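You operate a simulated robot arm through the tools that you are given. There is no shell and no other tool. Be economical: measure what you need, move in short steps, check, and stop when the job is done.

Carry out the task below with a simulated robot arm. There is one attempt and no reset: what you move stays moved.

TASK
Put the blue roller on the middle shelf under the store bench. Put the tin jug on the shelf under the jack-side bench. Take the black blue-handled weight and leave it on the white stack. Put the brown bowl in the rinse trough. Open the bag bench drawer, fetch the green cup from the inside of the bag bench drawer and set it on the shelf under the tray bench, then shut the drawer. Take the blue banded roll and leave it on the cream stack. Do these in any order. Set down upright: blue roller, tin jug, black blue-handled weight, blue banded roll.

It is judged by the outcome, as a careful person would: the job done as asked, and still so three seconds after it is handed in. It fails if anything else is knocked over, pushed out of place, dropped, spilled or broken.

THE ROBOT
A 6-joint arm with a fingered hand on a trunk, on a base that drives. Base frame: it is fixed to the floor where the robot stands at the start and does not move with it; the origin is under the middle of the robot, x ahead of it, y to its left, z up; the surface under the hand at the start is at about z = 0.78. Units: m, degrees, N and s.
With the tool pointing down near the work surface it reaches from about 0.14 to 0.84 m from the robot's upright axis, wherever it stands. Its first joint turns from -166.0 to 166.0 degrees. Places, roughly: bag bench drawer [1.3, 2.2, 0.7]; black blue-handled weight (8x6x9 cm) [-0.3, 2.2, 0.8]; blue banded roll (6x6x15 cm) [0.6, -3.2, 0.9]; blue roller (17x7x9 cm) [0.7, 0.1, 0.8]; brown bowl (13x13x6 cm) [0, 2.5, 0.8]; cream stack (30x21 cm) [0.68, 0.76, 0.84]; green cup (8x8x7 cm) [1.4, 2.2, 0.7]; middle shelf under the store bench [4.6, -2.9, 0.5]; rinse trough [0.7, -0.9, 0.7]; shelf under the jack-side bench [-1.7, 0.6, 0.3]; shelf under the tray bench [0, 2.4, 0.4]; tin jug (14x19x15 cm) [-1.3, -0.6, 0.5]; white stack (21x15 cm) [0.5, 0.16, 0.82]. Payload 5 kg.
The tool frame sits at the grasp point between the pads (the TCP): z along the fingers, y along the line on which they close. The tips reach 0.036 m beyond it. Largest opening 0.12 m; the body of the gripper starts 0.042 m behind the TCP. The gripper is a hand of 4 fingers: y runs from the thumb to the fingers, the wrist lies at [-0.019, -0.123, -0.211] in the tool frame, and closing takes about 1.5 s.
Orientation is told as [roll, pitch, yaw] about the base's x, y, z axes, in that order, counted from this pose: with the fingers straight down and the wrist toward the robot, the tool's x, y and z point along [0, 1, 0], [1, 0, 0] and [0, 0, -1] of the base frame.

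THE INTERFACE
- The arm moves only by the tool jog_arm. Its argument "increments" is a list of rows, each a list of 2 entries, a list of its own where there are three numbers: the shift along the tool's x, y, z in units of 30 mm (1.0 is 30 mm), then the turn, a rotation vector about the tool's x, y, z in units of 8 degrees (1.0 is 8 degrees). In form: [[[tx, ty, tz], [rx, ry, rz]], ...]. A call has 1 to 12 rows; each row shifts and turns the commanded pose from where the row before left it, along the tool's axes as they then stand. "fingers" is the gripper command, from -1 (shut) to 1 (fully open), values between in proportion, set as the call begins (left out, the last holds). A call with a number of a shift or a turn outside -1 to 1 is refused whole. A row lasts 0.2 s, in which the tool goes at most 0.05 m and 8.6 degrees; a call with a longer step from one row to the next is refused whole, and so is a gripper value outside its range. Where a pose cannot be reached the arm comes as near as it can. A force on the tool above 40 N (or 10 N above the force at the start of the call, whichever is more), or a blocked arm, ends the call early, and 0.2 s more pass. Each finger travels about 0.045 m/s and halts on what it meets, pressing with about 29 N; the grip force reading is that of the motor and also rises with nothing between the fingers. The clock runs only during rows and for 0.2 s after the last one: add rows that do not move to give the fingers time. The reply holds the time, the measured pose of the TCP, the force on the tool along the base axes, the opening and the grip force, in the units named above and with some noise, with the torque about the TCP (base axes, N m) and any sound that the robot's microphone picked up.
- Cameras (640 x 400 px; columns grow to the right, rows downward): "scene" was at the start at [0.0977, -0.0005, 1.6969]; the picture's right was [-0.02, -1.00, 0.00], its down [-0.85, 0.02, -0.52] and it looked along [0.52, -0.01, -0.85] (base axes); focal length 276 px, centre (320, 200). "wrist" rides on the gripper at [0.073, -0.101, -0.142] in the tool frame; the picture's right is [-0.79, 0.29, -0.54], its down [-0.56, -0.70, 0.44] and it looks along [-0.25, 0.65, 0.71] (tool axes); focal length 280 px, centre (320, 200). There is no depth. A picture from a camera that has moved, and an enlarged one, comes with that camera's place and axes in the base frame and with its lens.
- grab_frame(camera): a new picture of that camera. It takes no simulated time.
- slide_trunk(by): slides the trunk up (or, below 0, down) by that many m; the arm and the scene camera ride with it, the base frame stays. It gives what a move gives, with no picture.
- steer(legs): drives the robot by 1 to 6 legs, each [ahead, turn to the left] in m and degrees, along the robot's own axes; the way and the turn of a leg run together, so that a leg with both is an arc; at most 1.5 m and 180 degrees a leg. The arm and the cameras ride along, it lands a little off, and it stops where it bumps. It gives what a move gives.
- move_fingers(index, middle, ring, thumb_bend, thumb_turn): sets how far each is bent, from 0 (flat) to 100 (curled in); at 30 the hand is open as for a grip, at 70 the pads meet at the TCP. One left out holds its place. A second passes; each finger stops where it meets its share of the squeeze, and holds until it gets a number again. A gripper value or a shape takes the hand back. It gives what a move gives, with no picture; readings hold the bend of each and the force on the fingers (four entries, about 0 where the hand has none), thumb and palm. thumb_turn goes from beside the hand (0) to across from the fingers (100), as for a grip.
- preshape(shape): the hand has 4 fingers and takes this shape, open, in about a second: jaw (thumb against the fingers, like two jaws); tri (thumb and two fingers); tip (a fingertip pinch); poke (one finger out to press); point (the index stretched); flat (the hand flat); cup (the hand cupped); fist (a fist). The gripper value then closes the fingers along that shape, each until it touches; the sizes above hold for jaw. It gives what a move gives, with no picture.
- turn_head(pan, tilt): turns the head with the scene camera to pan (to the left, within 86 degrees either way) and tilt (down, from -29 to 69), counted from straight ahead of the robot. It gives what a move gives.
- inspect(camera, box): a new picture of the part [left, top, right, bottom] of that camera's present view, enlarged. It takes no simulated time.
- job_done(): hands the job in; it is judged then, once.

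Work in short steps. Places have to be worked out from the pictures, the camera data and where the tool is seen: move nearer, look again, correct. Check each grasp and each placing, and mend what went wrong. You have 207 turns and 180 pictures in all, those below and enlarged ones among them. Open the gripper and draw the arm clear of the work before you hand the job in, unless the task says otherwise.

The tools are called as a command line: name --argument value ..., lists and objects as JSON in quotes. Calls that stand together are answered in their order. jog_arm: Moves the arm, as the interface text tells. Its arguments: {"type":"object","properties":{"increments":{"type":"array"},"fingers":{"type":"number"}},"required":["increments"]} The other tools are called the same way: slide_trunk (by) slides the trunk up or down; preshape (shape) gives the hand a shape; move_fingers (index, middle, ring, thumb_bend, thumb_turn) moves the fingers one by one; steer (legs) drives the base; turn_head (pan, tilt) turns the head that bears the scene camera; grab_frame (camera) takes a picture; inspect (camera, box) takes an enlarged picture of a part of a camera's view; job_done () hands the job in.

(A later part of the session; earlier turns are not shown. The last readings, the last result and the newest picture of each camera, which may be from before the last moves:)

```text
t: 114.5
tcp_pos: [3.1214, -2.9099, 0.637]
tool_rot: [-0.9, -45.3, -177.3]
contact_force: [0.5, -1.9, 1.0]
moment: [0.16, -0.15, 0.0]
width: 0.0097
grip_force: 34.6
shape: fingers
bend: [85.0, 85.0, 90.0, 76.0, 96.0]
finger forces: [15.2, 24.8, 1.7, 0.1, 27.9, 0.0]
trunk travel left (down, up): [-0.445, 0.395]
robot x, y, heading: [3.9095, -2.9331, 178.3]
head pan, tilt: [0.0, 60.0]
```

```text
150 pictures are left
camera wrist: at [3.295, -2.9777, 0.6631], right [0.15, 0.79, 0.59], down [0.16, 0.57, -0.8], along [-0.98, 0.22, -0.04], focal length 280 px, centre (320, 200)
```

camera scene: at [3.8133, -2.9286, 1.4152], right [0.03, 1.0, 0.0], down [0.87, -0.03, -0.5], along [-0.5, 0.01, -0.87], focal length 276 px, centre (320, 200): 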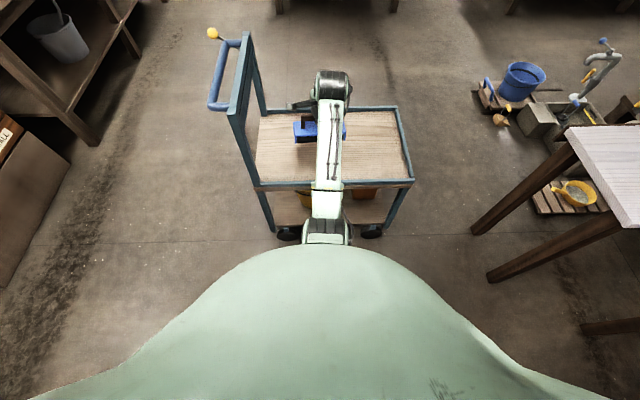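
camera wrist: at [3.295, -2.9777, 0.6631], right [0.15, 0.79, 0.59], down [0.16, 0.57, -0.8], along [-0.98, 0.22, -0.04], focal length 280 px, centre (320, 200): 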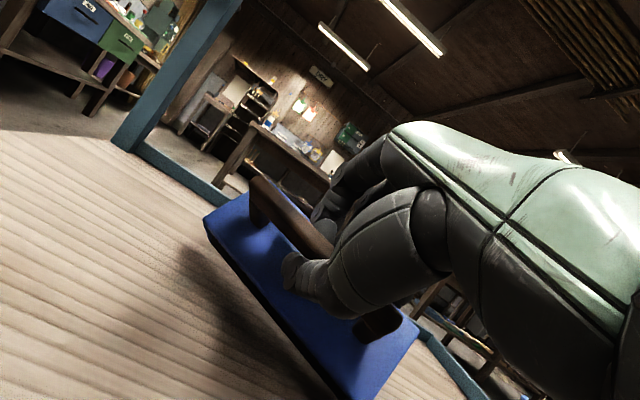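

Contact has begun; I release it, then withdraw up and back.

move_fingers --index 60 --middle 60 --ring 60 --thumb_bend 60

move_fingers --index 35 --middle 35 --ring 35 --thumb_bend 50

jog_arm --increments '[[[0, 0, -0.5], [0, 0, 0]], [[0, 0, -1], [0, 0, 0]], [[0, 0, -1], [0, 0, 0]], [[0, 0, -1], [0, 0, 0]], [[0, 0, -1], [0, 0, 0]], [[0, 0, 0], [0, 0, 0]]]'

grab_frame --camera "wrist"

inspect --camera "scene" --box '[220, 70, 440, 230]'

```text
t: 115.5
tcp_pos: [3.1219, -2.9116, 0.6347]
tool_rot: [-0.7, -45.2, -177.4]
contact_force: [-0.9, 0.0, 0.9]
moment: [0.0, 0.0, -0.03]
width: 0.0346
grip_force: 0.0
shape: fingers
bend: [60.0, 60.0, 60.0, 60.0, 100.0]
finger forces: [0.4, 0.0, 0.0, 0.0, 0.0, 0.0]
trunk travel left (down, up): [-0.445, 0.395]
robot x, y, heading: [3.9102, -2.9289, 178.6]
head pan, tilt: [0.0, 60.0]
```

```text
t: 116.5
tcp_pos: [3.1228, -2.9111, 0.6362]
tool_rot: [-0.7, -45.3, -177.3]
contact_force: [-0.7, -0.7, -0.5]
moment: [-0.02, 0.0, -0.04]
width: 0.0858
grip_force: 0.1
shape: fingers
bend: [35.0, 35.0, 35.0, 50.0, 100.0]
finger forces: [0.0, 0.0, 0.0, 0.1, 0.1, 0.1]
trunk travel left (down, up): [-0.445, 0.395]
robot x, y, heading: [3.9089, -2.9313, 178.4]
head pan, tilt: [0.0, 60.0]
```

```text
t: 117.8
tcp_pos: [3.2166, -2.9081, 0.7309]
tool_rot: [-0.7, -45.2, -177.4]
contact_force: [-0.5, -0.2, 0.7]
moment: [-0.01, 0.0, -0.02]
width: 0.0858
grip_force: 0.1
shape: fingers
bend: [35.0, 35.0, 35.0, 50.0, 100.0]
finger forces: [0.0, 0.1, 0.0, 0.1, 0.0, 0.1]
trunk travel left (down, up): [-0.445, 0.395]
robot x, y, heading: [3.9114, -2.9287, 178.3]
head pan, tilt: [0.0, 60.0]
```

```text
149 pictures are left
camera wrist: at [3.3904, -2.9747, 0.7579], right [0.15, 0.79, 0.59], down [0.16, 0.57, -0.8], along [-0.98, 0.22, -0.04], focal length 280 px, centre (320, 200)
```

wrist: 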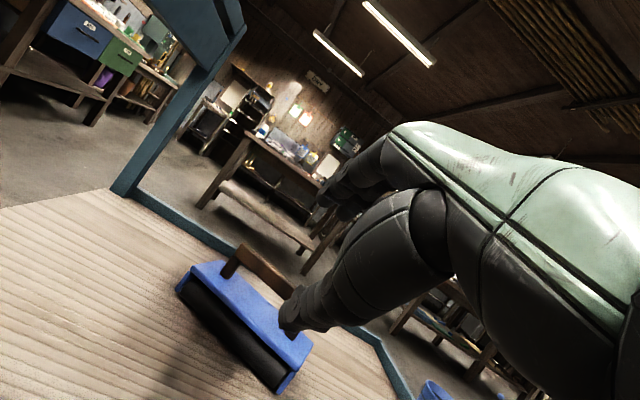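

```text
2.50 times, centred on (330, 150) of scene
camera zoom: at [3.8132, -2.9286, 1.4151], right [0.03, 1.0, 0.0], down [0.87, -0.03, -0.5], along [-0.5, 0.01, -0.87], focal length 691 px, centre (295, 325)
```

zoom: 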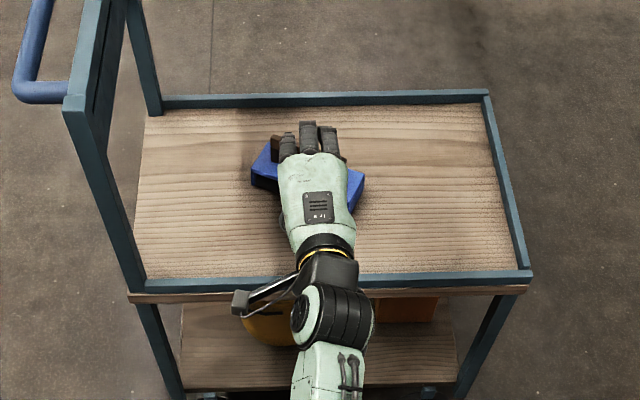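

It stands flat, yawed about −25°, centre ≈(3.053, −2.889). I reduce the tilt to ~22°, yaw the hand to match and hover over the handle with the jaw open.

jog_arm --increments '[[[0, 0, 0], [1, 0, 0]], [[0, 0, 0], [1, 0, 0]], [[0, 0, 0], [0.9, 0, 0]], [[0, 0, 0], [0, -0.39, 0.96]], [[0, 0, 0], [0, -0.39, 0.96]], [[0, 0, 0], [0, -0.39, 0.96]], [[0.44, 0.91, 0.37], [0, 0, 0]], [[0.44, 0.91, 0.37], [0, 0, 0]], [[0.44, 0.91, 0.37], [0, 0, 0]], [[0.44, 0.91, 0.37], [0, 0, 0]], [[0, 0, 0], [0, 0, 0]]]' --fingers 1

grab_frame --camera "wrist"

inspect --camera "scene" --box '[220, 70, 440, 230]'

```text
t: 120.2
tcp_pos: [3.0896, -2.911, 0.7306]
tool_rot: [-0.5, -22.3, 157.5]
contact_force: [0.4, 0.1, 0.5]
moment: [0.02, -0.02, 0.0]
width: 0.1199
grip_force: 0.1
shape: jaw
bend: [30.0, 30.0, 30.0, 30.0, 98.0]
finger forces: [0.0, 0.0, 0.0, 0.0, 0.1, 0.0]
trunk travel left (down, up): [-0.445, 0.395]
robot x, y, heading: [3.9098, -2.9338, 178.2]
head pan, tilt: [0.0, 60.0]
```

```text
147 pictures are left
camera wrist: at [3.1954, -3.0357, 0.8226], right [0.25, 0.75, 0.62], down [0.66, 0.34, -0.67], along [-0.71, 0.57, -0.41], focal length 280 px, centre (320, 200)
```

wrist: 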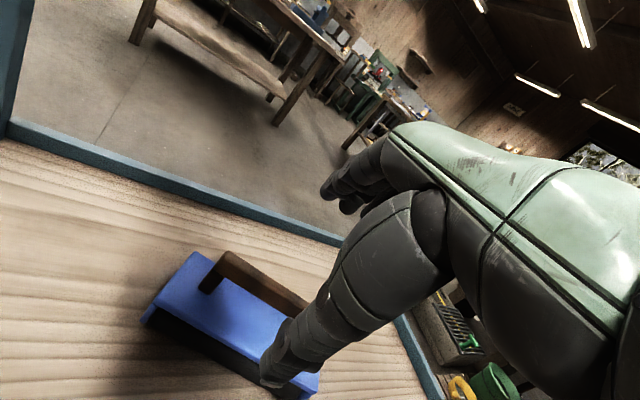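

```text
2.50 times, centred on (330, 150) of scene
camera zoom: at [3.8142, -2.9286, 1.4152], right [0.03, 1.0, 0.0], down [0.87, -0.03, -0.5], along [-0.5, 0.01, -0.87], focal length 691 px, centre (295, 325)
```

zoom: 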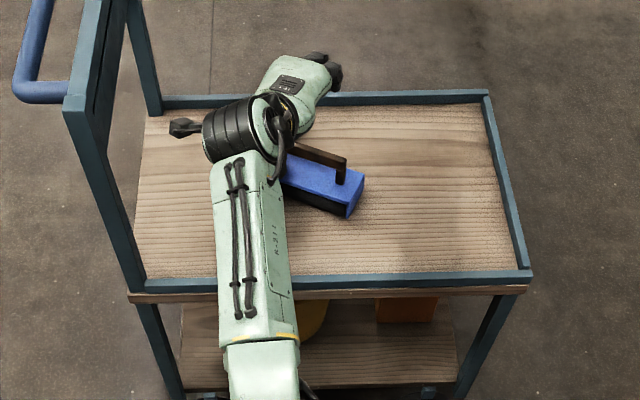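

Aligned within a few degrees. I slide down along the fingers to the handle.

jog_arm --increments '[[[-0.2, -0.17, 0.6], [0, 0, 0]], [[0, 0, 1], [0, 0, 0]], [[0, 0, 1], [0, 0, 0]], [[0, 0, 0.5], [0, 0, 0]], [[0, 0, 0], [0, 0, 0]]]'

grab_frame --camera "wrist"

```text
t: 121.5
tcp_pos: [3.0635, -2.8922, 0.6421]
tool_rot: [-0.6, -22.2, 157.3]
contact_force: [-0.5, 0.0, 0.0]
moment: [-0.01, 0.0, 0.01]
width: 0.1197
grip_force: 0.0
shape: jaw
bend: [30.0, 30.0, 30.0, 30.0, 98.0]
finger forces: [0.1, 0.0, 0.0, 0.0, 0.0, 0.1]
trunk travel left (down, up): [-0.445, 0.395]
robot x, y, heading: [3.9088, -2.9326, 178.5]
head pan, tilt: [0.0, 60.0]
```

```text
145 pictures are left
camera wrist: at [3.17, -3.0181, 0.7342], right [0.25, 0.75, 0.62], down [0.66, 0.34, -0.67], along [-0.71, 0.57, -0.41], focal length 280 px, centre (320, 200)
```

wrist: 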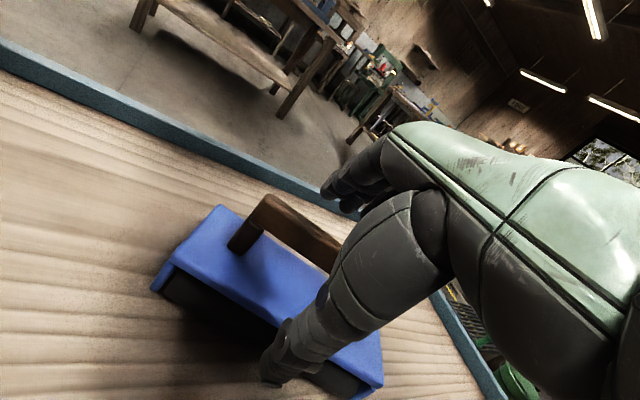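

jog_arm --increments '[[[0, 0, 0], [0, 0, 0]], [[0, 0, 0], [0, 0, 0]], [[0, 0, 0], [0, 0, 0]], [[0, 0, 0], [0, 0, 0]], [[0, 0, 0], [0, 0, 0]], [[0, 0, 0], [0, 0, 0]], [[0, 0, 0], [0, 0, 0]], [[0, 0, 0], [0, 0, 0]], [[0, 0, 0], [0, 0, 0]], [[0, 0, 0], [0, 0, 0]]]' --fingers -1

grab_frame --camera "wrist"

```text
t: 123.7
tcp_pos: [3.0632, -2.8933, 0.6424]
tool_rot: [-0.6, -22.2, 157.4]
contact_force: [0.3, -0.3, -3.8]
moment: [0.02, 0.02, 0.01]
width: 0.0125
grip_force: 29.4
shape: jaw
bend: [71.0, 70.0, 70.0, 79.0, 100.0]
finger forces: [13.0, 3.9, 1.8, 0.1, 17.4, 0.1]
trunk travel left (down, up): [-0.445, 0.395]
robot x, y, heading: [3.9109, -2.9337, 178.3]
head pan, tilt: [0.0, 60.0]
```

```text
144 pictures are left
camera wrist: at [3.1699, -3.0182, 0.7338], right [0.25, 0.75, 0.62], down [0.66, 0.34, -0.67], along [-0.71, 0.57, -0.41], focal length 280 px, centre (320, 200)
```

wrist: 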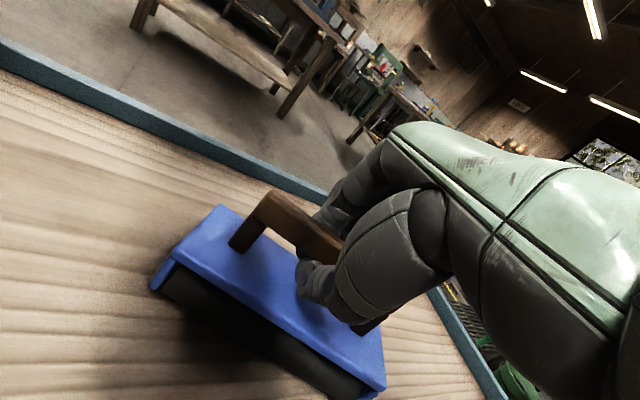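

Good clean pinch with the plate still flat. Lift straight up and check.

jog_arm --increments '[[[0, 0.19, -0.46], [0, 0, 0]], [[0, 0.38, -0.92], [0, 0, 0]], [[0, 0.38, -0.92], [0, 0, 0]], [[0, 0.38, -0.92], [0, 0, 0]], [[0, 0.38, -0.92], [0, 0, 0]], [[0, 0, 0], [0, 0, 0]]]'

grab_frame --camera "wrist"

inspect --camera "scene" --box '[220, 70, 440, 230]'

```text
t: 125.0
tcp_pos: [3.0626, -2.8922, 0.7772]
tool_rot: [-0.7, -22.2, 157.5]
contact_force: [0.9, -0.3, -4.2]
moment: [-0.03, 0.01, 0.03]
width: 0.0127
grip_force: 28.7
shape: jaw
bend: [71.0, 70.0, 70.0, 79.0, 100.0]
finger forces: [13.0, 3.6, 2.0, 0.0, 17.2, 0.0]
trunk travel left (down, up): [-0.445, 0.395]
robot x, y, heading: [3.9072, -2.9292, 178.4]
head pan, tilt: [0.0, 60.0]
```

```text
143 pictures are left
camera wrist: at [3.1688, -3.0191, 0.869], right [0.25, 0.75, 0.62], down [0.66, 0.34, -0.67], along [-0.71, 0.57, -0.41], focal length 280 px, centre (320, 200)
```

wrist: 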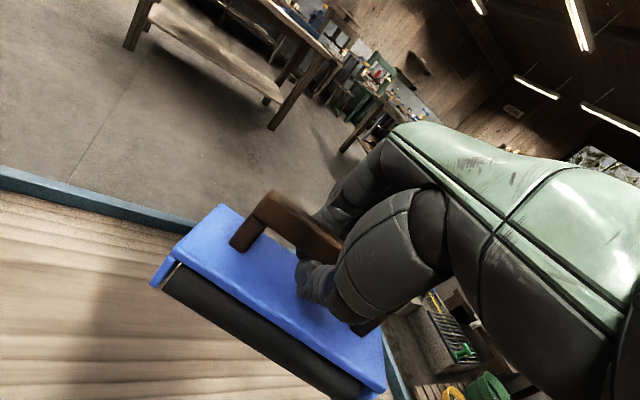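

```text
2.50 times, centred on (330, 150) of scene
camera zoom: at [3.8129, -2.9286, 1.4151], right [0.03, 1.0, 0.0], down [0.87, -0.03, -0.5], along [-0.5, 0.01, -0.87], focal length 691 px, centre (295, 325)
```

zoom: 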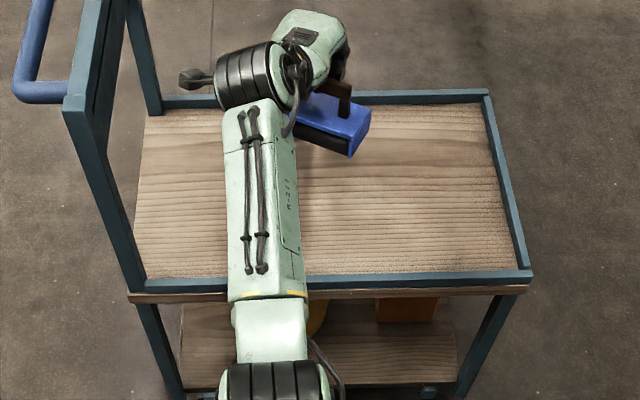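

Held firmly and level. I square the hand, draw it in, and reposition the robot to (3.8, −3.27) facing the store bench.

jog_arm --increments '[[[0, 0, 0], [0, 0.37, -0.9]], [[0, 0, 0], [0, 0.37, -0.9]], [[0, 0, 0], [0, 0.37, -0.9]], [[0, -0.92, -0.38], [0, 0, 0]], [[0, -0.92, -0.38], [0, 0, 0]], [[0, -0.92, -0.38], [0, 0, 0]], [[0, -0.92, -0.38], [0, 0, 0]], [[0, -0.92, -0.38], [0, 0, 0]], [[0, -0.92, -0.38], [0, 0, 0]], [[0, -0.92, -0.38], [0, 0, 0]], [[0, -0.92, -0.38], [0, 0, 0]], [[0, -0.92, -0.38], [0, 0, 0]]]'

steer --legs '[[0.11, 0], [0, 91.8], [0.34, 0], [0, 90]]'

turn_head --pan 0 --tilt 50

grab_frame --camera "scene"

grab_frame --camera "wrist"

```text
t: 127.7
tcp_pos: [3.3315, -2.892, 0.7797]
tool_rot: [-0.5, -22.0, -179.4]
contact_force: [-0.2, -0.1, -2.7]
moment: [0.01, -0.04, -0.02]
width: 0.0123
grip_force: 29.5
shape: jaw
bend: [71.0, 70.0, 70.0, 79.0, 100.0]
finger forces: [12.8, 3.1, 1.9, 0.0, 16.7, 0.1]
trunk travel left (down, up): [-0.445, 0.395]
robot x, y, heading: [3.9095, -2.9342, 178.3]
head pan, tilt: [0.0, 60.0]
```

```text
t: 130.6
tcp_pos: [3.2473, -3.1032, 0.7754]
tool_rot: [-1.6, -21.5, -157.5]
contact_force: [-1.7, 13.0, -4.1]
moment: [0.04, 0.01, 0.0]
width: 0.0123
grip_force: 28.7
shape: jaw
bend: [71.0, 70.0, 70.0, 79.0, 100.0]
finger forces: [8.4, 0.1, 0.0, 0.0, 23.5, 0.0]
trunk travel left (down, up): [-0.445, 0.395]
robot x, y, heading: [3.8047, -2.9283, -159.6]
head pan, tilt: [0.0, 60.0]
stopped in leg 2: the force on the tool passed its limit at 57 N (the readings are from after the stop); the commanded pose is now the measured one
```

```text
t: 131.3
tcp_pos: [3.2481, -3.1034, 0.7763]
tool_rot: [-1.4, -21.6, -157.4]
contact_force: [-0.3, 17.8, -6.1]
moment: [0.09, 0.03, -0.01]
width: 0.0127
grip_force: 29.2
shape: jaw
bend: [71.0, 70.0, 70.0, 79.0, 100.0]
finger forces: [11.9, 0.0, 0.0, 0.0, 25.4, 0.0]
trunk travel left (down, up): [-0.445, 0.395]
robot x, y, heading: [3.8061, -2.9256, -159.2]
head pan, tilt: [0.0, 50.0]
```

```text
141 pictures are left
camera scene: at [3.7004, -2.9635, 1.4277], right [-0.35, 0.94, 0.0], down [0.72, 0.27, -0.64], along [-0.6, -0.23, -0.77], focal length 276 px, centre (320, 200)
```

scene: 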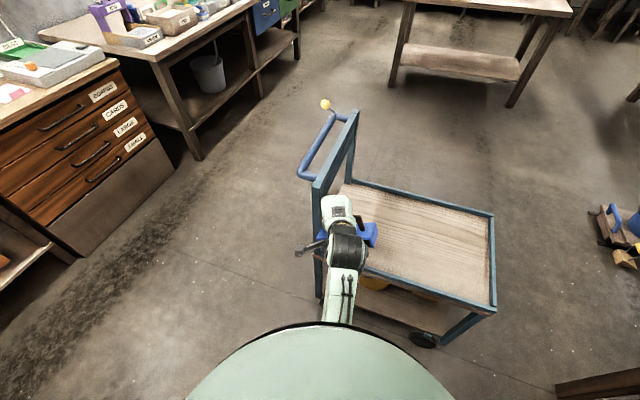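

```text
140 pictures are left
camera wrist: at [3.4101, -3.1179, 0.8688], right [-0.35, 0.69, 0.63], down [0.24, 0.72, -0.66], along [-0.91, -0.08, -0.42], focal length 280 px, centre (320, 200)
```

wrist: 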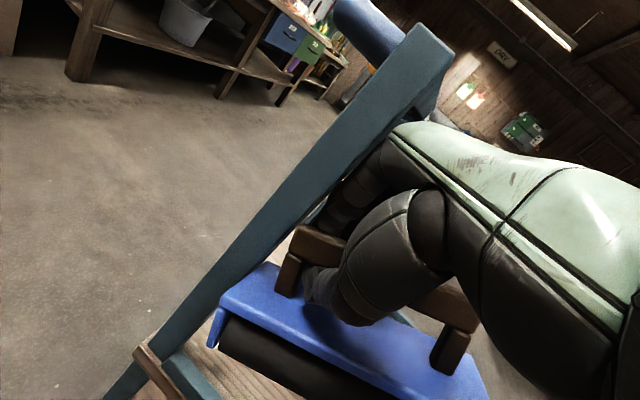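

The hand met the cart's post. I turn back away and check the cart's place.

steer --legs '[[0, -21.5]]'

grab_frame --camera "scene"

grab_frame --camera "wrist"

```text
t: 133.1
tcp_pos: [3.2214, -2.89, 0.7764]
tool_rot: [-1.5, -21.8, -178.8]
contact_force: [0.4, -0.1, -2.9]
moment: [-0.04, 0.01, -0.01]
width: 0.0106
grip_force: 29.0
shape: jaw
bend: [71.0, 70.0, 70.0, 79.0, 100.0]
finger forces: [1.4, 0.1, 1.2, 0.1, 0.0, 0.0]
trunk travel left (down, up): [-0.445, 0.395]
robot x, y, heading: [3.7997, -2.9269, 179.1]
head pan, tilt: [0.0, 50.0]
```

```text
139 pictures are left
camera scene: at [3.6938, -2.9261, 1.4277], right [0.02, 1.0, 0.0], down [0.77, -0.01, -0.64], along [-0.64, 0.01, -0.77], focal length 276 px, centre (320, 200)
```

scene: 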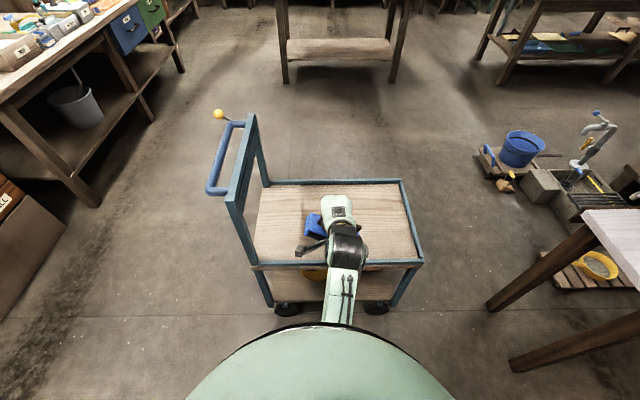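

```text
138 pictures are left
camera wrist: at [3.3677, -2.9636, 0.8688], right [-0.08, 0.77, 0.63], down [0.48, 0.58, -0.66], along [-0.87, 0.25, -0.42], focal length 280 px, centre (320, 200)
```

wrist: 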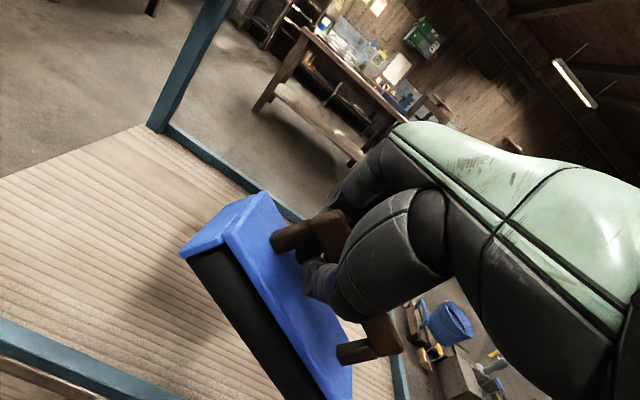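

The cart didn't shift noticeably, but the piece has swung in the grip. I move back over the tray's middle and lower it to settle flat, then re-grip.

jog_arm --increments '[[[0, 0.92, 0.38], [0, 0, 0]], [[0, 0.92, 0.38], [0, 0, 0]], [[0, 0.92, 0.38], [0, 0, 0]], [[0, -0.28, 0.7], [0, 0, 0]], [[0, -0.28, 0.7], [0, 0, 0]], [[0, -0.28, 0.7], [0, 0, 0]], [[0, -0.15, 0.35], [0, 0, 0]], [[0, -0.15, 0.35], [0, 0, 0]], [[0, 0, 0], [0, 0, 0]]]'

grab_frame --camera "wrist"

inspect --camera "scene" --box '[220, 120, 440, 280]'

```text
t: 135.1
tcp_pos: [3.1329, -2.888, 0.6831]
tool_rot: [-1.5, -21.6, -178.8]
contact_force: [0.0, 0.3, -4.2]
moment: [-0.04, 0.01, 0.02]
width: 0.0103
grip_force: 29.2
shape: jaw
bend: [71.0, 70.0, 70.0, 79.0, 100.0]
finger forces: [1.2, 0.0, 1.1, 0.0, 0.0, 0.0]
trunk travel left (down, up): [-0.445, 0.395]
robot x, y, heading: [3.8026, -2.9288, 178.9]
head pan, tilt: [0.0, 50.0]
```

```text
137 pictures are left
camera wrist: at [3.2788, -2.9625, 0.7765], right [-0.08, 0.77, 0.63], down [0.48, 0.58, -0.66], along [-0.87, 0.25, -0.42], focal length 280 px, centre (320, 200)
```

wrist: 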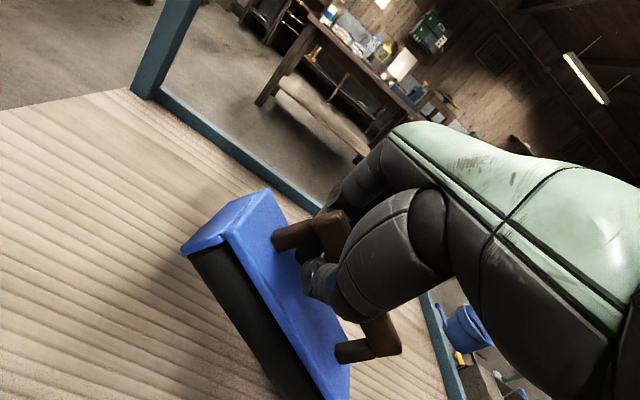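

```text
2.50 times, centred on (330, 200) of scene
camera zoom: at [3.6937, -2.9263, 1.4277], right [0.02, 1.0, 0.0], down [0.77, -0.01, -0.64], along [-0.64, 0.01, -0.77], focal length 691 px, centre (295, 200)
```

zoom: 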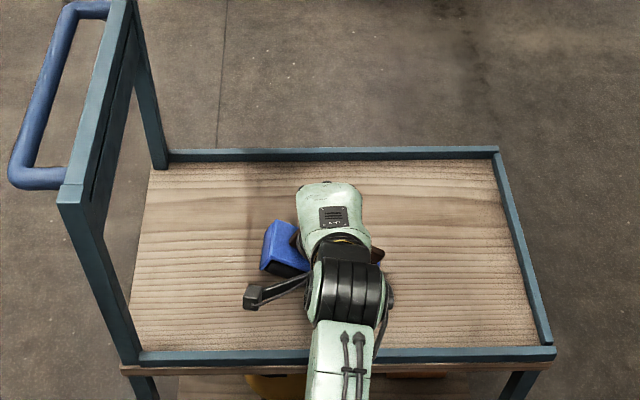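

jog_arm --increments '[[[0, -0.11, 0.28], [0, 0, 0]], [[0, -0.11, 0.28], [0, 0, 0]], [[0, -0.11, 0.28], [0, 0, 0]], [[0, -0.11, 0.28], [0, 0, 0]], [[0, 0, 0], [0, 0, 0]]]'

grab_frame --camera "wrist"

```text
t: 136.2
tcp_pos: [3.1322, -2.8873, 0.6479]
tool_rot: [-1.5, -21.6, -178.8]
contact_force: [0.9, -0.5, -1.6]
moment: [-0.01, 0.04, 0.0]
width: 0.0104
grip_force: 29.3
shape: jaw
bend: [71.0, 70.0, 70.0, 79.0, 100.0]
finger forces: [0.0, 0.1, 0.8, 0.1, 0.0, 0.0]
trunk travel left (down, up): [-0.445, 0.395]
robot x, y, heading: [3.8028, -2.9289, 179.3]
head pan, tilt: [0.0, 50.0]
```

```text
135 pictures are left
camera wrist: at [3.2788, -2.9616, 0.7402], right [-0.08, 0.77, 0.63], down [0.48, 0.58, -0.66], along [-0.87, 0.25, -0.42], focal length 280 px, centre (320, 200)
```

wrist: 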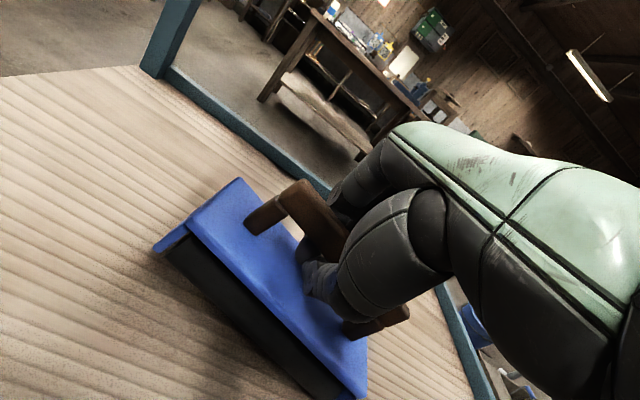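

It is flattening as it touches down. A little more, then open.

jog_arm --increments '[[[0, -0.11, 0.28], [0, 0, 0]], [[0, -0.07, 0.17], [0, 0, 0]], [[0, 0, 0], [0, 0, 0]]]'

grab_frame --camera "wrist"

```text
t: 137.1
tcp_pos: [3.1327, -2.8877, 0.6341]
tool_rot: [-1.5, -21.5, -178.9]
contact_force: [-0.5, 0.6, -2.6]
moment: [-0.01, 0.0, 0.03]
width: 0.0102
grip_force: 28.9
shape: jaw
bend: [71.0, 70.0, 70.0, 79.0, 100.0]
finger forces: [0.3, 0.0, 0.1, 0.0, 0.0, 0.0]
trunk travel left (down, up): [-0.445, 0.395]
robot x, y, heading: [3.8045, -2.9311, 179.0]
head pan, tilt: [0.0, 50.0]
```

```text
134 pictures are left
camera wrist: at [3.2787, -2.9612, 0.726], right [-0.08, 0.77, 0.63], down [0.48, 0.58, -0.66], along [-0.87, 0.25, -0.42], focal length 280 px, centre (320, 200)
```

wrist: 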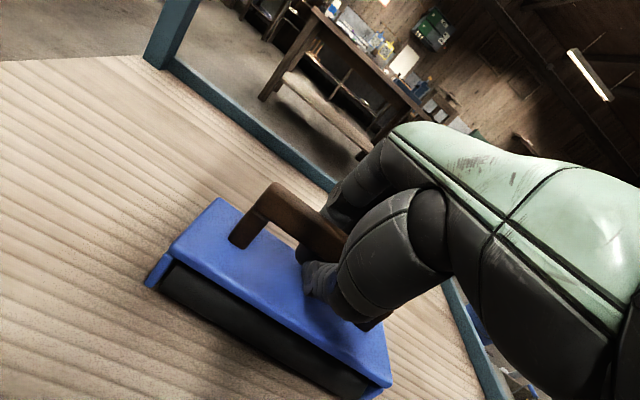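

Flat again. I open, re-centre and close anew for a proper pinch.

jog_arm --increments '[[[0, 0.04, -0.1], [0, 0, 0]], [[0, 0.04, -0.1], [0, 0, 0]], [[0, 0, 0], [0, 0, 0]], [[0, 0, 0], [0, 0, 0]], [[0, 0, 0], [0, 0, 0]], [[0, 0, 0], [0, 0, 0]], [[0, 0, 0], [0, 0, 0]], [[0, 0, 0], [0, 0, 0]]]' --fingers 1

grab_frame --camera "wrist"

inspect --camera "scene" --box '[220, 120, 440, 280]'

```text
t: 137.8
tcp_pos: [3.1258, -2.889, 0.6558]
tool_rot: [-1.5, -23.4, -178.9]
contact_force: [-1.0, -0.1, 28.3]
moment: [-0.12, -1.6, -0.06]
width: 0.1165
grip_force: 0.1
shape: jaw
bend: [30.0, 30.0, 30.0, 32.0, 98.0]
finger forces: [0.1, 0.1, 0.0, 0.0, 30.6, 0.1]
trunk travel left (down, up): [-0.445, 0.395]
robot x, y, heading: [3.7983, -2.9303, 179.0]
head pan, tilt: [0.0, 50.0]
stopped in row 3: the force on the tool passed its limit at 43 N (the readings are from after the stop); the commanded pose is now the measured one
```

```text
133 pictures are left
camera wrist: at [3.2748, -2.9616, 0.7431], right [-0.06, 0.77, 0.63], down [0.46, 0.58, -0.67], along [-0.89, 0.25, -0.39], focal length 280 px, centre (320, 200)
```

wrist: 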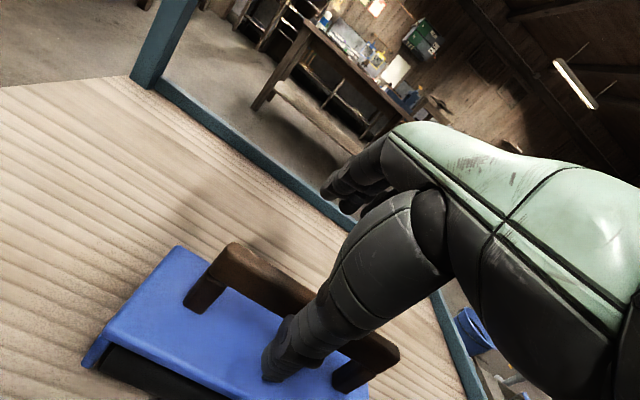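

```text
2.50 times, centred on (330, 200) of scene
camera zoom: at [3.6955, -2.9266, 1.4281], right [0.01, 1.0, 0.0], down [0.77, -0.01, -0.64], along [-0.64, 0.01, -0.77], focal length 691 px, centre (295, 200)
```

zoom: 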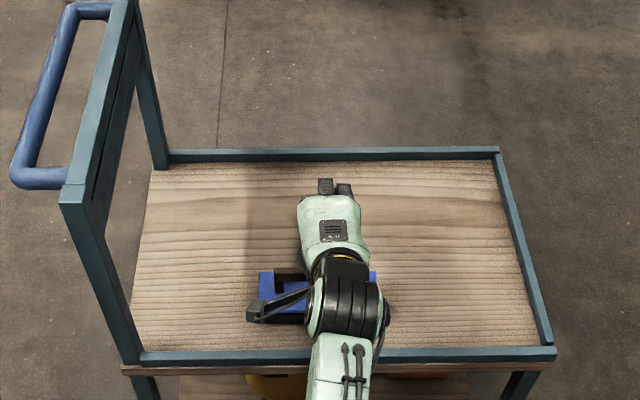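

The opening thumb pressed on the plate; I rise clear and measure the handle again.

jog_arm --increments '[[[0, 0.38, -0.92], [0, 0, 0]], [[0, 0.38, -0.92], [0, 0, 0]], [[0, 0.38, -0.92], [0, 0, 0]], [[0, 0, 0], [0, 0, 0]]]'

grab_frame --camera "wrist"

inspect --camera "scene" --box '[220, 120, 440, 280]'

```text
t: 138.8
tcp_pos: [3.1307, -2.8902, 0.7382]
tool_rot: [-1.5, -22.7, -178.9]
contact_force: [-0.5, 0.0, 0.4]
moment: [0.0, 0.0, 0.0]
width: 0.1199
grip_force: 0.1
shape: jaw
bend: [30.0, 30.0, 30.0, 30.0, 98.0]
finger forces: [0.0, 0.0, 0.1, 0.0, 0.1, 0.1]
trunk travel left (down, up): [-0.445, 0.395]
robot x, y, heading: [3.8019, -2.9265, 179.4]
head pan, tilt: [0.0, 50.0]
```

```text
131 pictures are left
camera wrist: at [3.2779, -2.964, 0.8273], right [-0.07, 0.77, 0.63], down [0.47, 0.58, -0.66], along [-0.88, 0.25, -0.4], focal length 280 px, centre (320, 200)
```

wrist: 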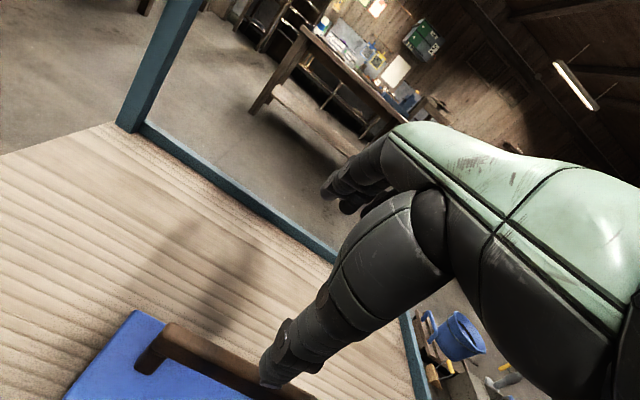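

```text
2.50 times, centred on (330, 200) of scene
camera zoom: at [3.6942, -2.9264, 1.4277], right [0.02, 1.0, 0.0], down [0.77, -0.01, -0.64], along [-0.64, 0.01, -0.77], focal length 691 px, centre (295, 200)
```

zoom: 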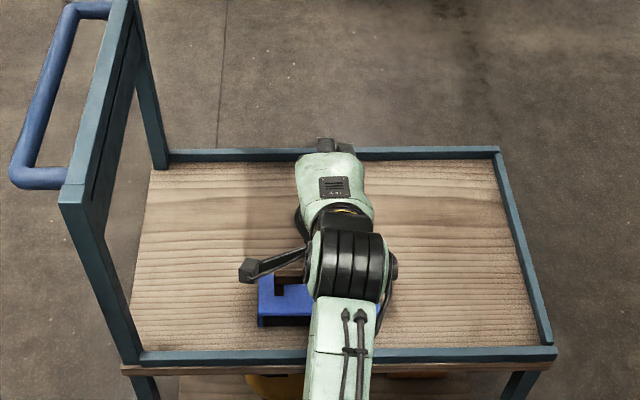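

Handle is now straight along y at x≈3.164. Realign, come straight down, and close.

jog_arm --increments '[[[-0.2, -1, -0.42], [0, 0, 0]], [[0, -0.4, 0.95], [0, 0, 0]], [[0, -0.4, 0.95], [0, 0, 0]], [[0, -0.4, 0.95], [0, 0, 0]], [[0, 0, 0], [0, 0, 0]]]'

grab_frame --camera "wrist"

```text
t: 140.0
tcp_pos: [3.1624, -2.881, 0.645]
tool_rot: [-1.5, -22.6, -178.9]
contact_force: [-0.7, 0.7, 0.3]
moment: [0.05, 0.02, 0.0]
width: 0.1197
grip_force: 0.1
shape: jaw
bend: [30.0, 30.0, 30.0, 30.0, 98.0]
finger forces: [0.0, 0.0, 0.0, 0.0, 0.0, 0.1]
trunk travel left (down, up): [-0.445, 0.395]
robot x, y, heading: [3.8013, -2.9278, 179.0]
head pan, tilt: [0.0, 50.0]
```

```text
129 pictures are left
camera wrist: at [3.3103, -2.9551, 0.7352], right [-0.06, 0.77, 0.63], down [0.47, 0.58, -0.67], along [-0.88, 0.25, -0.4], focal length 280 px, centre (320, 200)
```

wrist: 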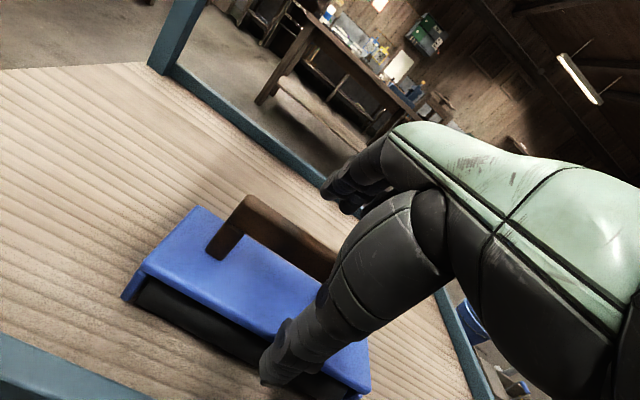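

Looks the same as the successful pinch. Close.

jog_arm --increments '[[[0, 0, 0], [0, 0, 0]], [[0, 0, 0], [0, 0, 0]], [[0, 0, 0], [0, 0, 0]], [[0, 0, 0], [0, 0, 0]], [[0, 0, 0], [0, 0, 0]], [[0, 0, 0], [0, 0, 0]], [[0, 0, 0], [0, 0, 0]], [[0, 0, 0], [0, 0, 0]], [[0, 0, 0], [0, 0, 0]], [[0, 0, 0], [0, 0, 0]]]' --fingers -1

jog_arm --increments '[[[0, 0.19, -0.46], [0, 0, 0]], [[0, 0.38, -0.92], [0, 0, 0]], [[0, 0.38, -0.92], [0, 0, 0]], [[0, 0.38, -0.92], [0, 0, 0]], [[0, 0.38, -0.92], [0, 0, 0]], [[0, 0, 0], [0, 0, 0]]]'

grab_frame --camera "wrist"

```text
t: 142.2
tcp_pos: [3.1629, -2.8817, 0.6445]
tool_rot: [-1.6, -22.5, -178.9]
contact_force: [0.2, -0.2, -2.7]
moment: [0.01, 0.04, 0.02]
width: 0.0126
grip_force: 28.8
shape: jaw
bend: [70.0, 70.0, 70.0, 78.0, 100.0]
finger forces: [13.0, 2.6, 1.3, 0.0, 15.1, 0.1]
trunk travel left (down, up): [-0.445, 0.395]
robot x, y, heading: [3.8025, -2.9302, 179.1]
head pan, tilt: [0.0, 50.0]
```

```text
t: 143.6
tcp_pos: [3.1621, -2.8854, 0.7785]
tool_rot: [-1.4, -22.6, -178.9]
contact_force: [0.5, -0.2, -3.9]
moment: [0.02, 0.05, 0.0]
width: 0.0128
grip_force: 29.1
shape: jaw
bend: [70.0, 70.0, 70.0, 78.0, 100.0]
finger forces: [12.9, 2.2, 1.1, 0.0, 15.0, 0.0]
trunk travel left (down, up): [-0.445, 0.395]
robot x, y, heading: [3.8038, -2.9302, 179.2]
head pan, tilt: [0.0, 50.0]
```

```text
128 pictures are left
camera wrist: at [3.3099, -2.9587, 0.8687], right [-0.07, 0.77, 0.63], down [0.47, 0.58, -0.66], along [-0.88, 0.25, -0.4], focal length 280 px, centre (320, 200)
```

wrist: 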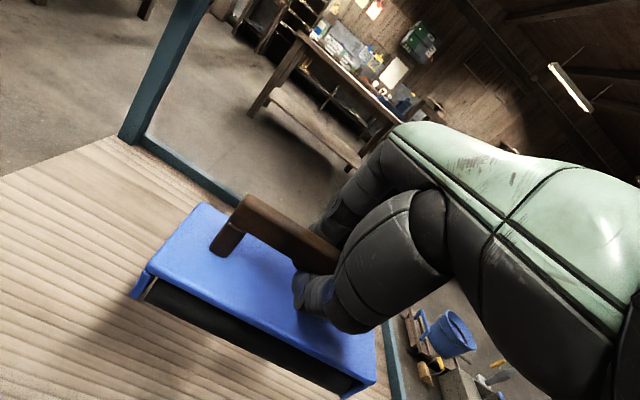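

Solid pinch again. This time I raise the trunk well above the cart post before turning.

slide_trunk --by 0.37

jog_arm --increments '[[[0, -0.92, -0.38], [0, 0, 0]], [[0, -0.92, -0.38], [0, 0, 0]], [[0, -0.92, -0.38], [0, 0, 0]], [[0, 0, 0], [0, 0, 0]]]'

steer --legs '[[0, 91], [0.33, 0], [0, 90]]'

turn_head --pan 0 --tilt 50

grab_frame --camera "scene"

grab_frame --camera "wrist"

```text
t: 147.2
tcp_pos: [3.1617, -2.886, 1.1491]
tool_rot: [-1.5, -22.6, -178.9]
contact_force: [0.5, -0.9, -3.4]
moment: [-0.02, 0.03, 0.02]
width: 0.0128
grip_force: 29.0
shape: jaw
bend: [70.0, 70.0, 70.0, 78.0, 100.0]
finger forces: [12.7, 2.1, 1.2, 0.0, 15.0, 0.1]
trunk travel left (down, up): [-0.815, 0.025]
robot x, y, heading: [3.8011, -2.9318, 179.1]
head pan, tilt: [0.0, 50.0]
```

```text
t: 148.2
tcp_pos: [3.2523, -2.8845, 1.1477]
tool_rot: [-1.5, -22.6, -178.9]
contact_force: [-1.1, -0.2, -3.8]
moment: [0.03, 0.01, 0.04]
width: 0.0126
grip_force: 28.8
shape: jaw
bend: [70.0, 70.0, 70.0, 78.0, 100.0]
finger forces: [12.9, 2.2, 1.0, 0.0, 14.7, 0.0]
trunk travel left (down, up): [-0.815, 0.025]
robot x, y, heading: [3.7983, -2.9271, 179.2]
head pan, tilt: [0.0, 50.0]
```

```text
t: 159.6
tcp_pos: [4.3532, -3.2914, 1.1479]
tool_rot: [-1.5, -22.7, 2.2]
contact_force: [-0.2, -0.9, -3.0]
moment: [0.01, 0.02, 0.04]
width: 0.0125
grip_force: 28.8
shape: jaw
bend: [70.0, 70.0, 70.0, 78.0, 100.0]
finger forces: [12.9, 2.0, 0.9, 0.0, 14.3, 0.0]
trunk travel left (down, up): [-0.815, 0.025]
robot x, y, heading: [3.8042, -3.2584, 0.1]
head pan, tilt: [0.0, 50.0]
```

```text
t: 160.2
tcp_pos: [4.3542, -3.2928, 1.1487]
tool_rot: [-1.4, -22.6, 2.2]
contact_force: [0.1, -0.3, -3.4]
moment: [0.0, -0.01, -0.03]
width: 0.0124
grip_force: 28.7
shape: jaw
bend: [70.0, 70.0, 70.0, 78.0, 100.0]
finger forces: [12.8, 2.0, 0.9, 0.0, 14.3, 0.0]
trunk travel left (down, up): [-0.815, 0.025]
robot x, y, heading: [3.8032, -3.2581, 0.2]
head pan, tilt: [0.0, 50.0]
```

```text
127 pictures are left
camera scene: at [3.9097, -3.2566, 1.7977], right [0.0, -1.0, 0.0], down [-0.77, 0.0, -0.64], along [0.64, 0.0, -0.77], focal length 276 px, centre (320, 200)
```

scene: 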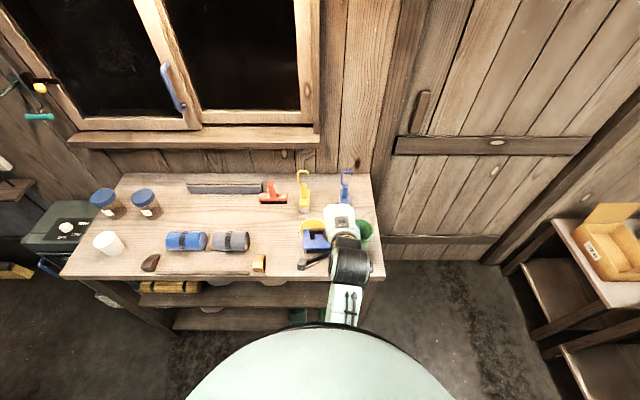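

```text
126 pictures are left
camera wrist: at [4.2018, -3.2217, 1.2381], right [0.08, -0.77, 0.63], down [-0.46, -0.59, -0.66], along [0.88, -0.24, -0.4], focal length 280 px, centre (320, 200)
```

wrist: 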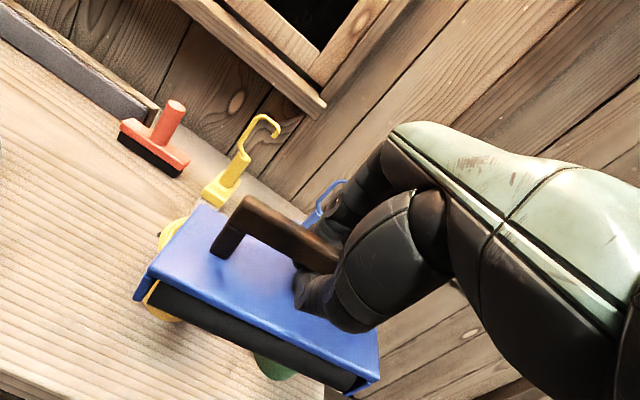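

Piece still firmly level. I back off a little, draw in the arm, lower to shelf height and look into the shelf.

steer --legs '[[-0.12, 0]]'

jog_arm --increments '[[[0, -0.92, -0.38], [0, 0, 0]], [[0, -0.92, -0.38], [0, 0, 0]], [[0, 0, 0], [0, 0, 0]]]'

slide_trunk --by -0.48

turn_head --pan 0 --tilt 40

grab_frame --camera "scene"

grab_frame --camera "wrist"

```text
t: 161.5
tcp_pos: [4.2343, -3.2925, 1.1475]
tool_rot: [-1.5, -22.5, 2.3]
contact_force: [0.2, -0.5, -3.4]
moment: [-0.02, 0.0, 0.05]
width: 0.0126
grip_force: 28.9
shape: jaw
bend: [70.0, 70.0, 70.0, 78.0, 100.0]
finger forces: [12.8, 2.0, 0.9, 0.0, 14.4, 0.0]
trunk travel left (down, up): [-0.815, 0.025]
robot x, y, heading: [3.6822, -3.258, -0.0]
head pan, tilt: [0.0, 50.0]
```

```text
t: 162.3
tcp_pos: [4.174, -3.2953, 1.1492]
tool_rot: [-1.5, -22.6, 2.1]
contact_force: [0.5, 0.1, -3.2]
moment: [-0.02, 0.02, 0.01]
width: 0.0121
grip_force: 28.6
shape: jaw
bend: [70.0, 70.0, 70.0, 78.0, 100.0]
finger forces: [12.7, 2.0, 0.9, 0.0, 14.3, 0.0]
trunk travel left (down, up): [-0.815, 0.025]
robot x, y, heading: [3.6838, -3.2592, 0.5]
head pan, tilt: [0.0, 50.0]
```

```text
refused: -0.48 is not a number from -0.4 to 0.4
```

```text
t: 163.1
tcp_pos: [4.1744, -3.2945, 1.1485]
tool_rot: [-1.4, -22.6, 2.2]
contact_force: [0.0, 0.2, -3.0]
moment: [0.0, -0.05, 0.0]
width: 0.0121
grip_force: 29.0
shape: jaw
bend: [70.0, 70.0, 70.0, 78.0, 100.0]
finger forces: [12.8, 1.9, 0.8, 0.1, 14.2, 0.0]
trunk travel left (down, up): [-0.815, 0.025]
robot x, y, heading: [3.68, -3.2577, 0.3]
head pan, tilt: [0.0, 40.0]
```

```text
125 pictures are left
camera scene: at [3.7975, -3.2572, 1.8118], right [0.0, -1.0, 0.0], down [-0.64, 0.0, -0.77], along [0.77, 0.0, -0.64], focal length 276 px, centre (320, 200)
```

scene: 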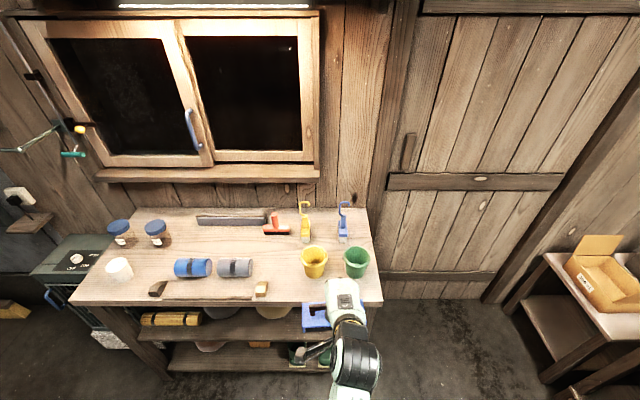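

```text
124 pictures are left
camera wrist: at [4.0222, -3.2246, 1.2387], right [0.08, -0.77, 0.63], down [-0.46, -0.59, -0.66], along [0.88, -0.24, -0.4], focal length 280 px, centre (320, 200)
```

wrist: 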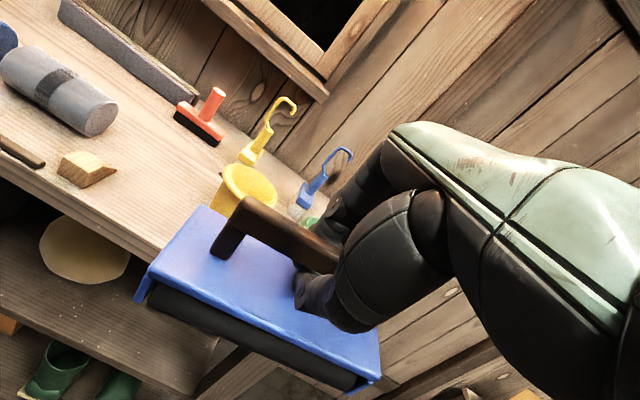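

slide_trunk --by -0.4

slide_trunk --by -0.1

turn_head --pan 15 --tilt 45

grab_frame --camera "scene"

grab_frame --camera "wrist"

```text
t: 166.9
tcp_pos: [4.1733, -3.2947, 0.7485]
tool_rot: [-1.4, -22.6, 2.3]
contact_force: [0.4, 0.6, -3.8]
moment: [0.0, 0.01, 0.01]
width: 0.0125
grip_force: 29.0
shape: jaw
bend: [70.0, 70.0, 70.0, 78.0, 100.0]
finger forces: [12.6, 1.9, 0.8, 0.0, 14.4, 0.1]
trunk travel left (down, up): [-0.415, 0.425]
robot x, y, heading: [3.6802, -3.2586, 0.0]
head pan, tilt: [0.0, 40.0]
```

```text
t: 168.2
tcp_pos: [4.1728, -3.2957, 0.6489]
tool_rot: [-1.5, -22.5, 2.2]
contact_force: [-0.7, 0.2, -3.4]
moment: [-0.01, 0.04, 0.0]
width: 0.0125
grip_force: 29.1
shape: jaw
bend: [70.0, 70.0, 70.0, 78.0, 100.0]
finger forces: [12.6, 1.9, 0.8, 0.1, 14.5, 0.0]
trunk travel left (down, up): [-0.315, 0.525]
robot x, y, heading: [3.6829, -3.2572, -0.0]
head pan, tilt: [0.0, 40.0]
```

```text
t: 169.0
tcp_pos: [4.1734, -3.2934, 0.6494]
tool_rot: [-1.5, -22.6, 2.2]
contact_force: [-0.9, 0.5, -3.2]
moment: [0.0, -0.03, 0.05]
width: 0.0125
grip_force: 29.1
shape: jaw
bend: [70.0, 70.0, 70.0, 78.0, 100.0]
finger forces: [12.6, 1.8, 0.8, 0.1, 14.4, 0.1]
trunk travel left (down, up): [-0.315, 0.525]
robot x, y, heading: [3.6815, -3.261, 0.2]
head pan, tilt: [15.0, 45.0]
```

```text
123 pictures are left
camera scene: at [3.7906, -3.2361, 1.3046], right [0.26, -0.97, 0.0], down [-0.68, -0.18, -0.71], along [0.68, 0.19, -0.71], focal length 276 px, centre (320, 200)
```

scene: 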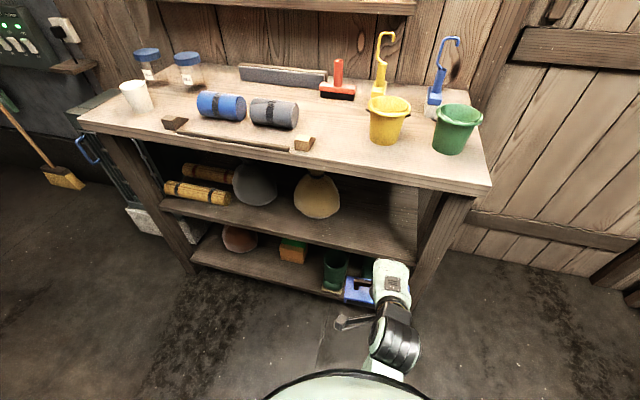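

```text
122 pictures are left
camera wrist: at [4.0219, -3.2245, 0.7388], right [0.08, -0.77, 0.63], down [-0.46, -0.59, -0.66], along [0.88, -0.24, -0.4], focal length 280 px, centre (320, 200)
```

wrist: 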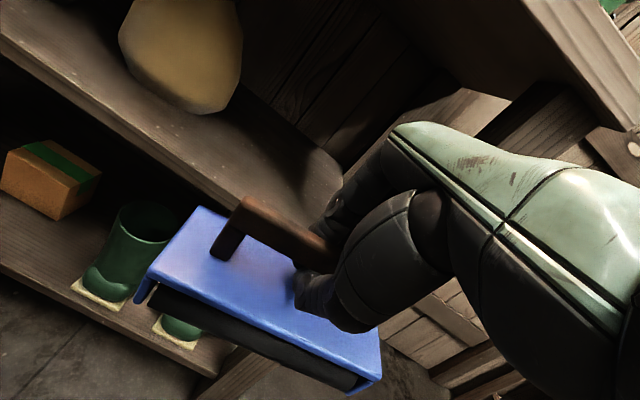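

Shelf z≈0.52, front edge x≈4.375; free y −3.14…−3.40. I lower 2 cm, shift left a bit and reach in to x≈4.44.

jog_arm --increments '[[[0.5, -0.25, 0.6], [0, 0, 0]], [[0, 0.92, 0.38], [0, 0, 0]], [[0, 0.92, 0.38], [0, 0, 0]], [[0, 0.92, 0.38], [0, 0, 0]], [[0, 0.92, 0.38], [0, 0, 0]], [[0, 0.92, 0.38], [0, 0, 0]], [[0, 0, 0], [0, 0, 0]]]'

grab_frame --camera "wrist"

grab_frame --camera "scene"

```text
t: 170.6
tcp_pos: [4.3215, -3.2755, 0.6281]
tool_rot: [-1.5, -22.6, 2.2]
contact_force: [-0.3, 0.0, -3.1]
moment: [0.02, -0.04, -0.02]
width: 0.0123
grip_force: 29.4
shape: jaw
bend: [70.0, 70.0, 70.0, 78.0, 100.0]
finger forces: [12.6, 1.7, 0.9, 0.0, 14.6, 0.1]
trunk travel left (down, up): [-0.315, 0.525]
robot x, y, heading: [3.6837, -3.2591, 0.1]
head pan, tilt: [15.0, 45.0]
```

```text
121 pictures are left
camera wrist: at [4.1705, -3.2051, 0.719], right [0.08, -0.77, 0.63], down [-0.46, -0.59, -0.66], along [0.88, -0.24, -0.4], focal length 280 px, centre (320, 200)
```

wrist: 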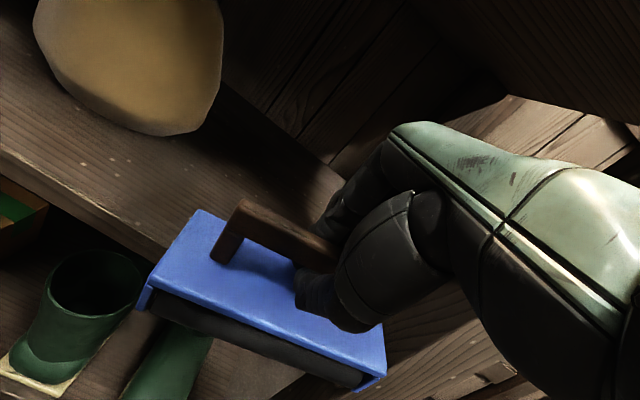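

```text
120 pictures are left
camera scene: at [3.7904, -3.2361, 1.3046], right [0.26, -0.96, 0.0], down [-0.68, -0.19, -0.71], along [0.68, 0.19, -0.71], focal length 276 px, centre (320, 200)
```

scene: 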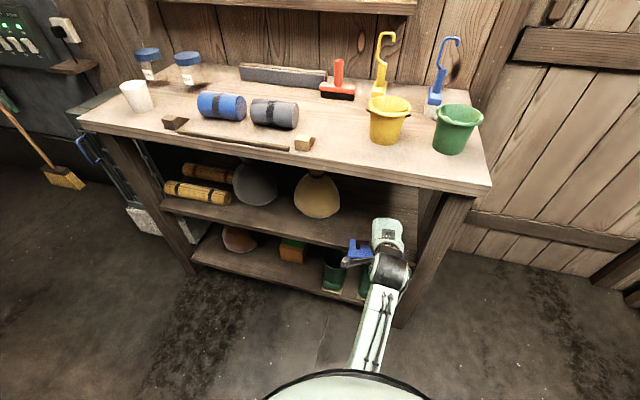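

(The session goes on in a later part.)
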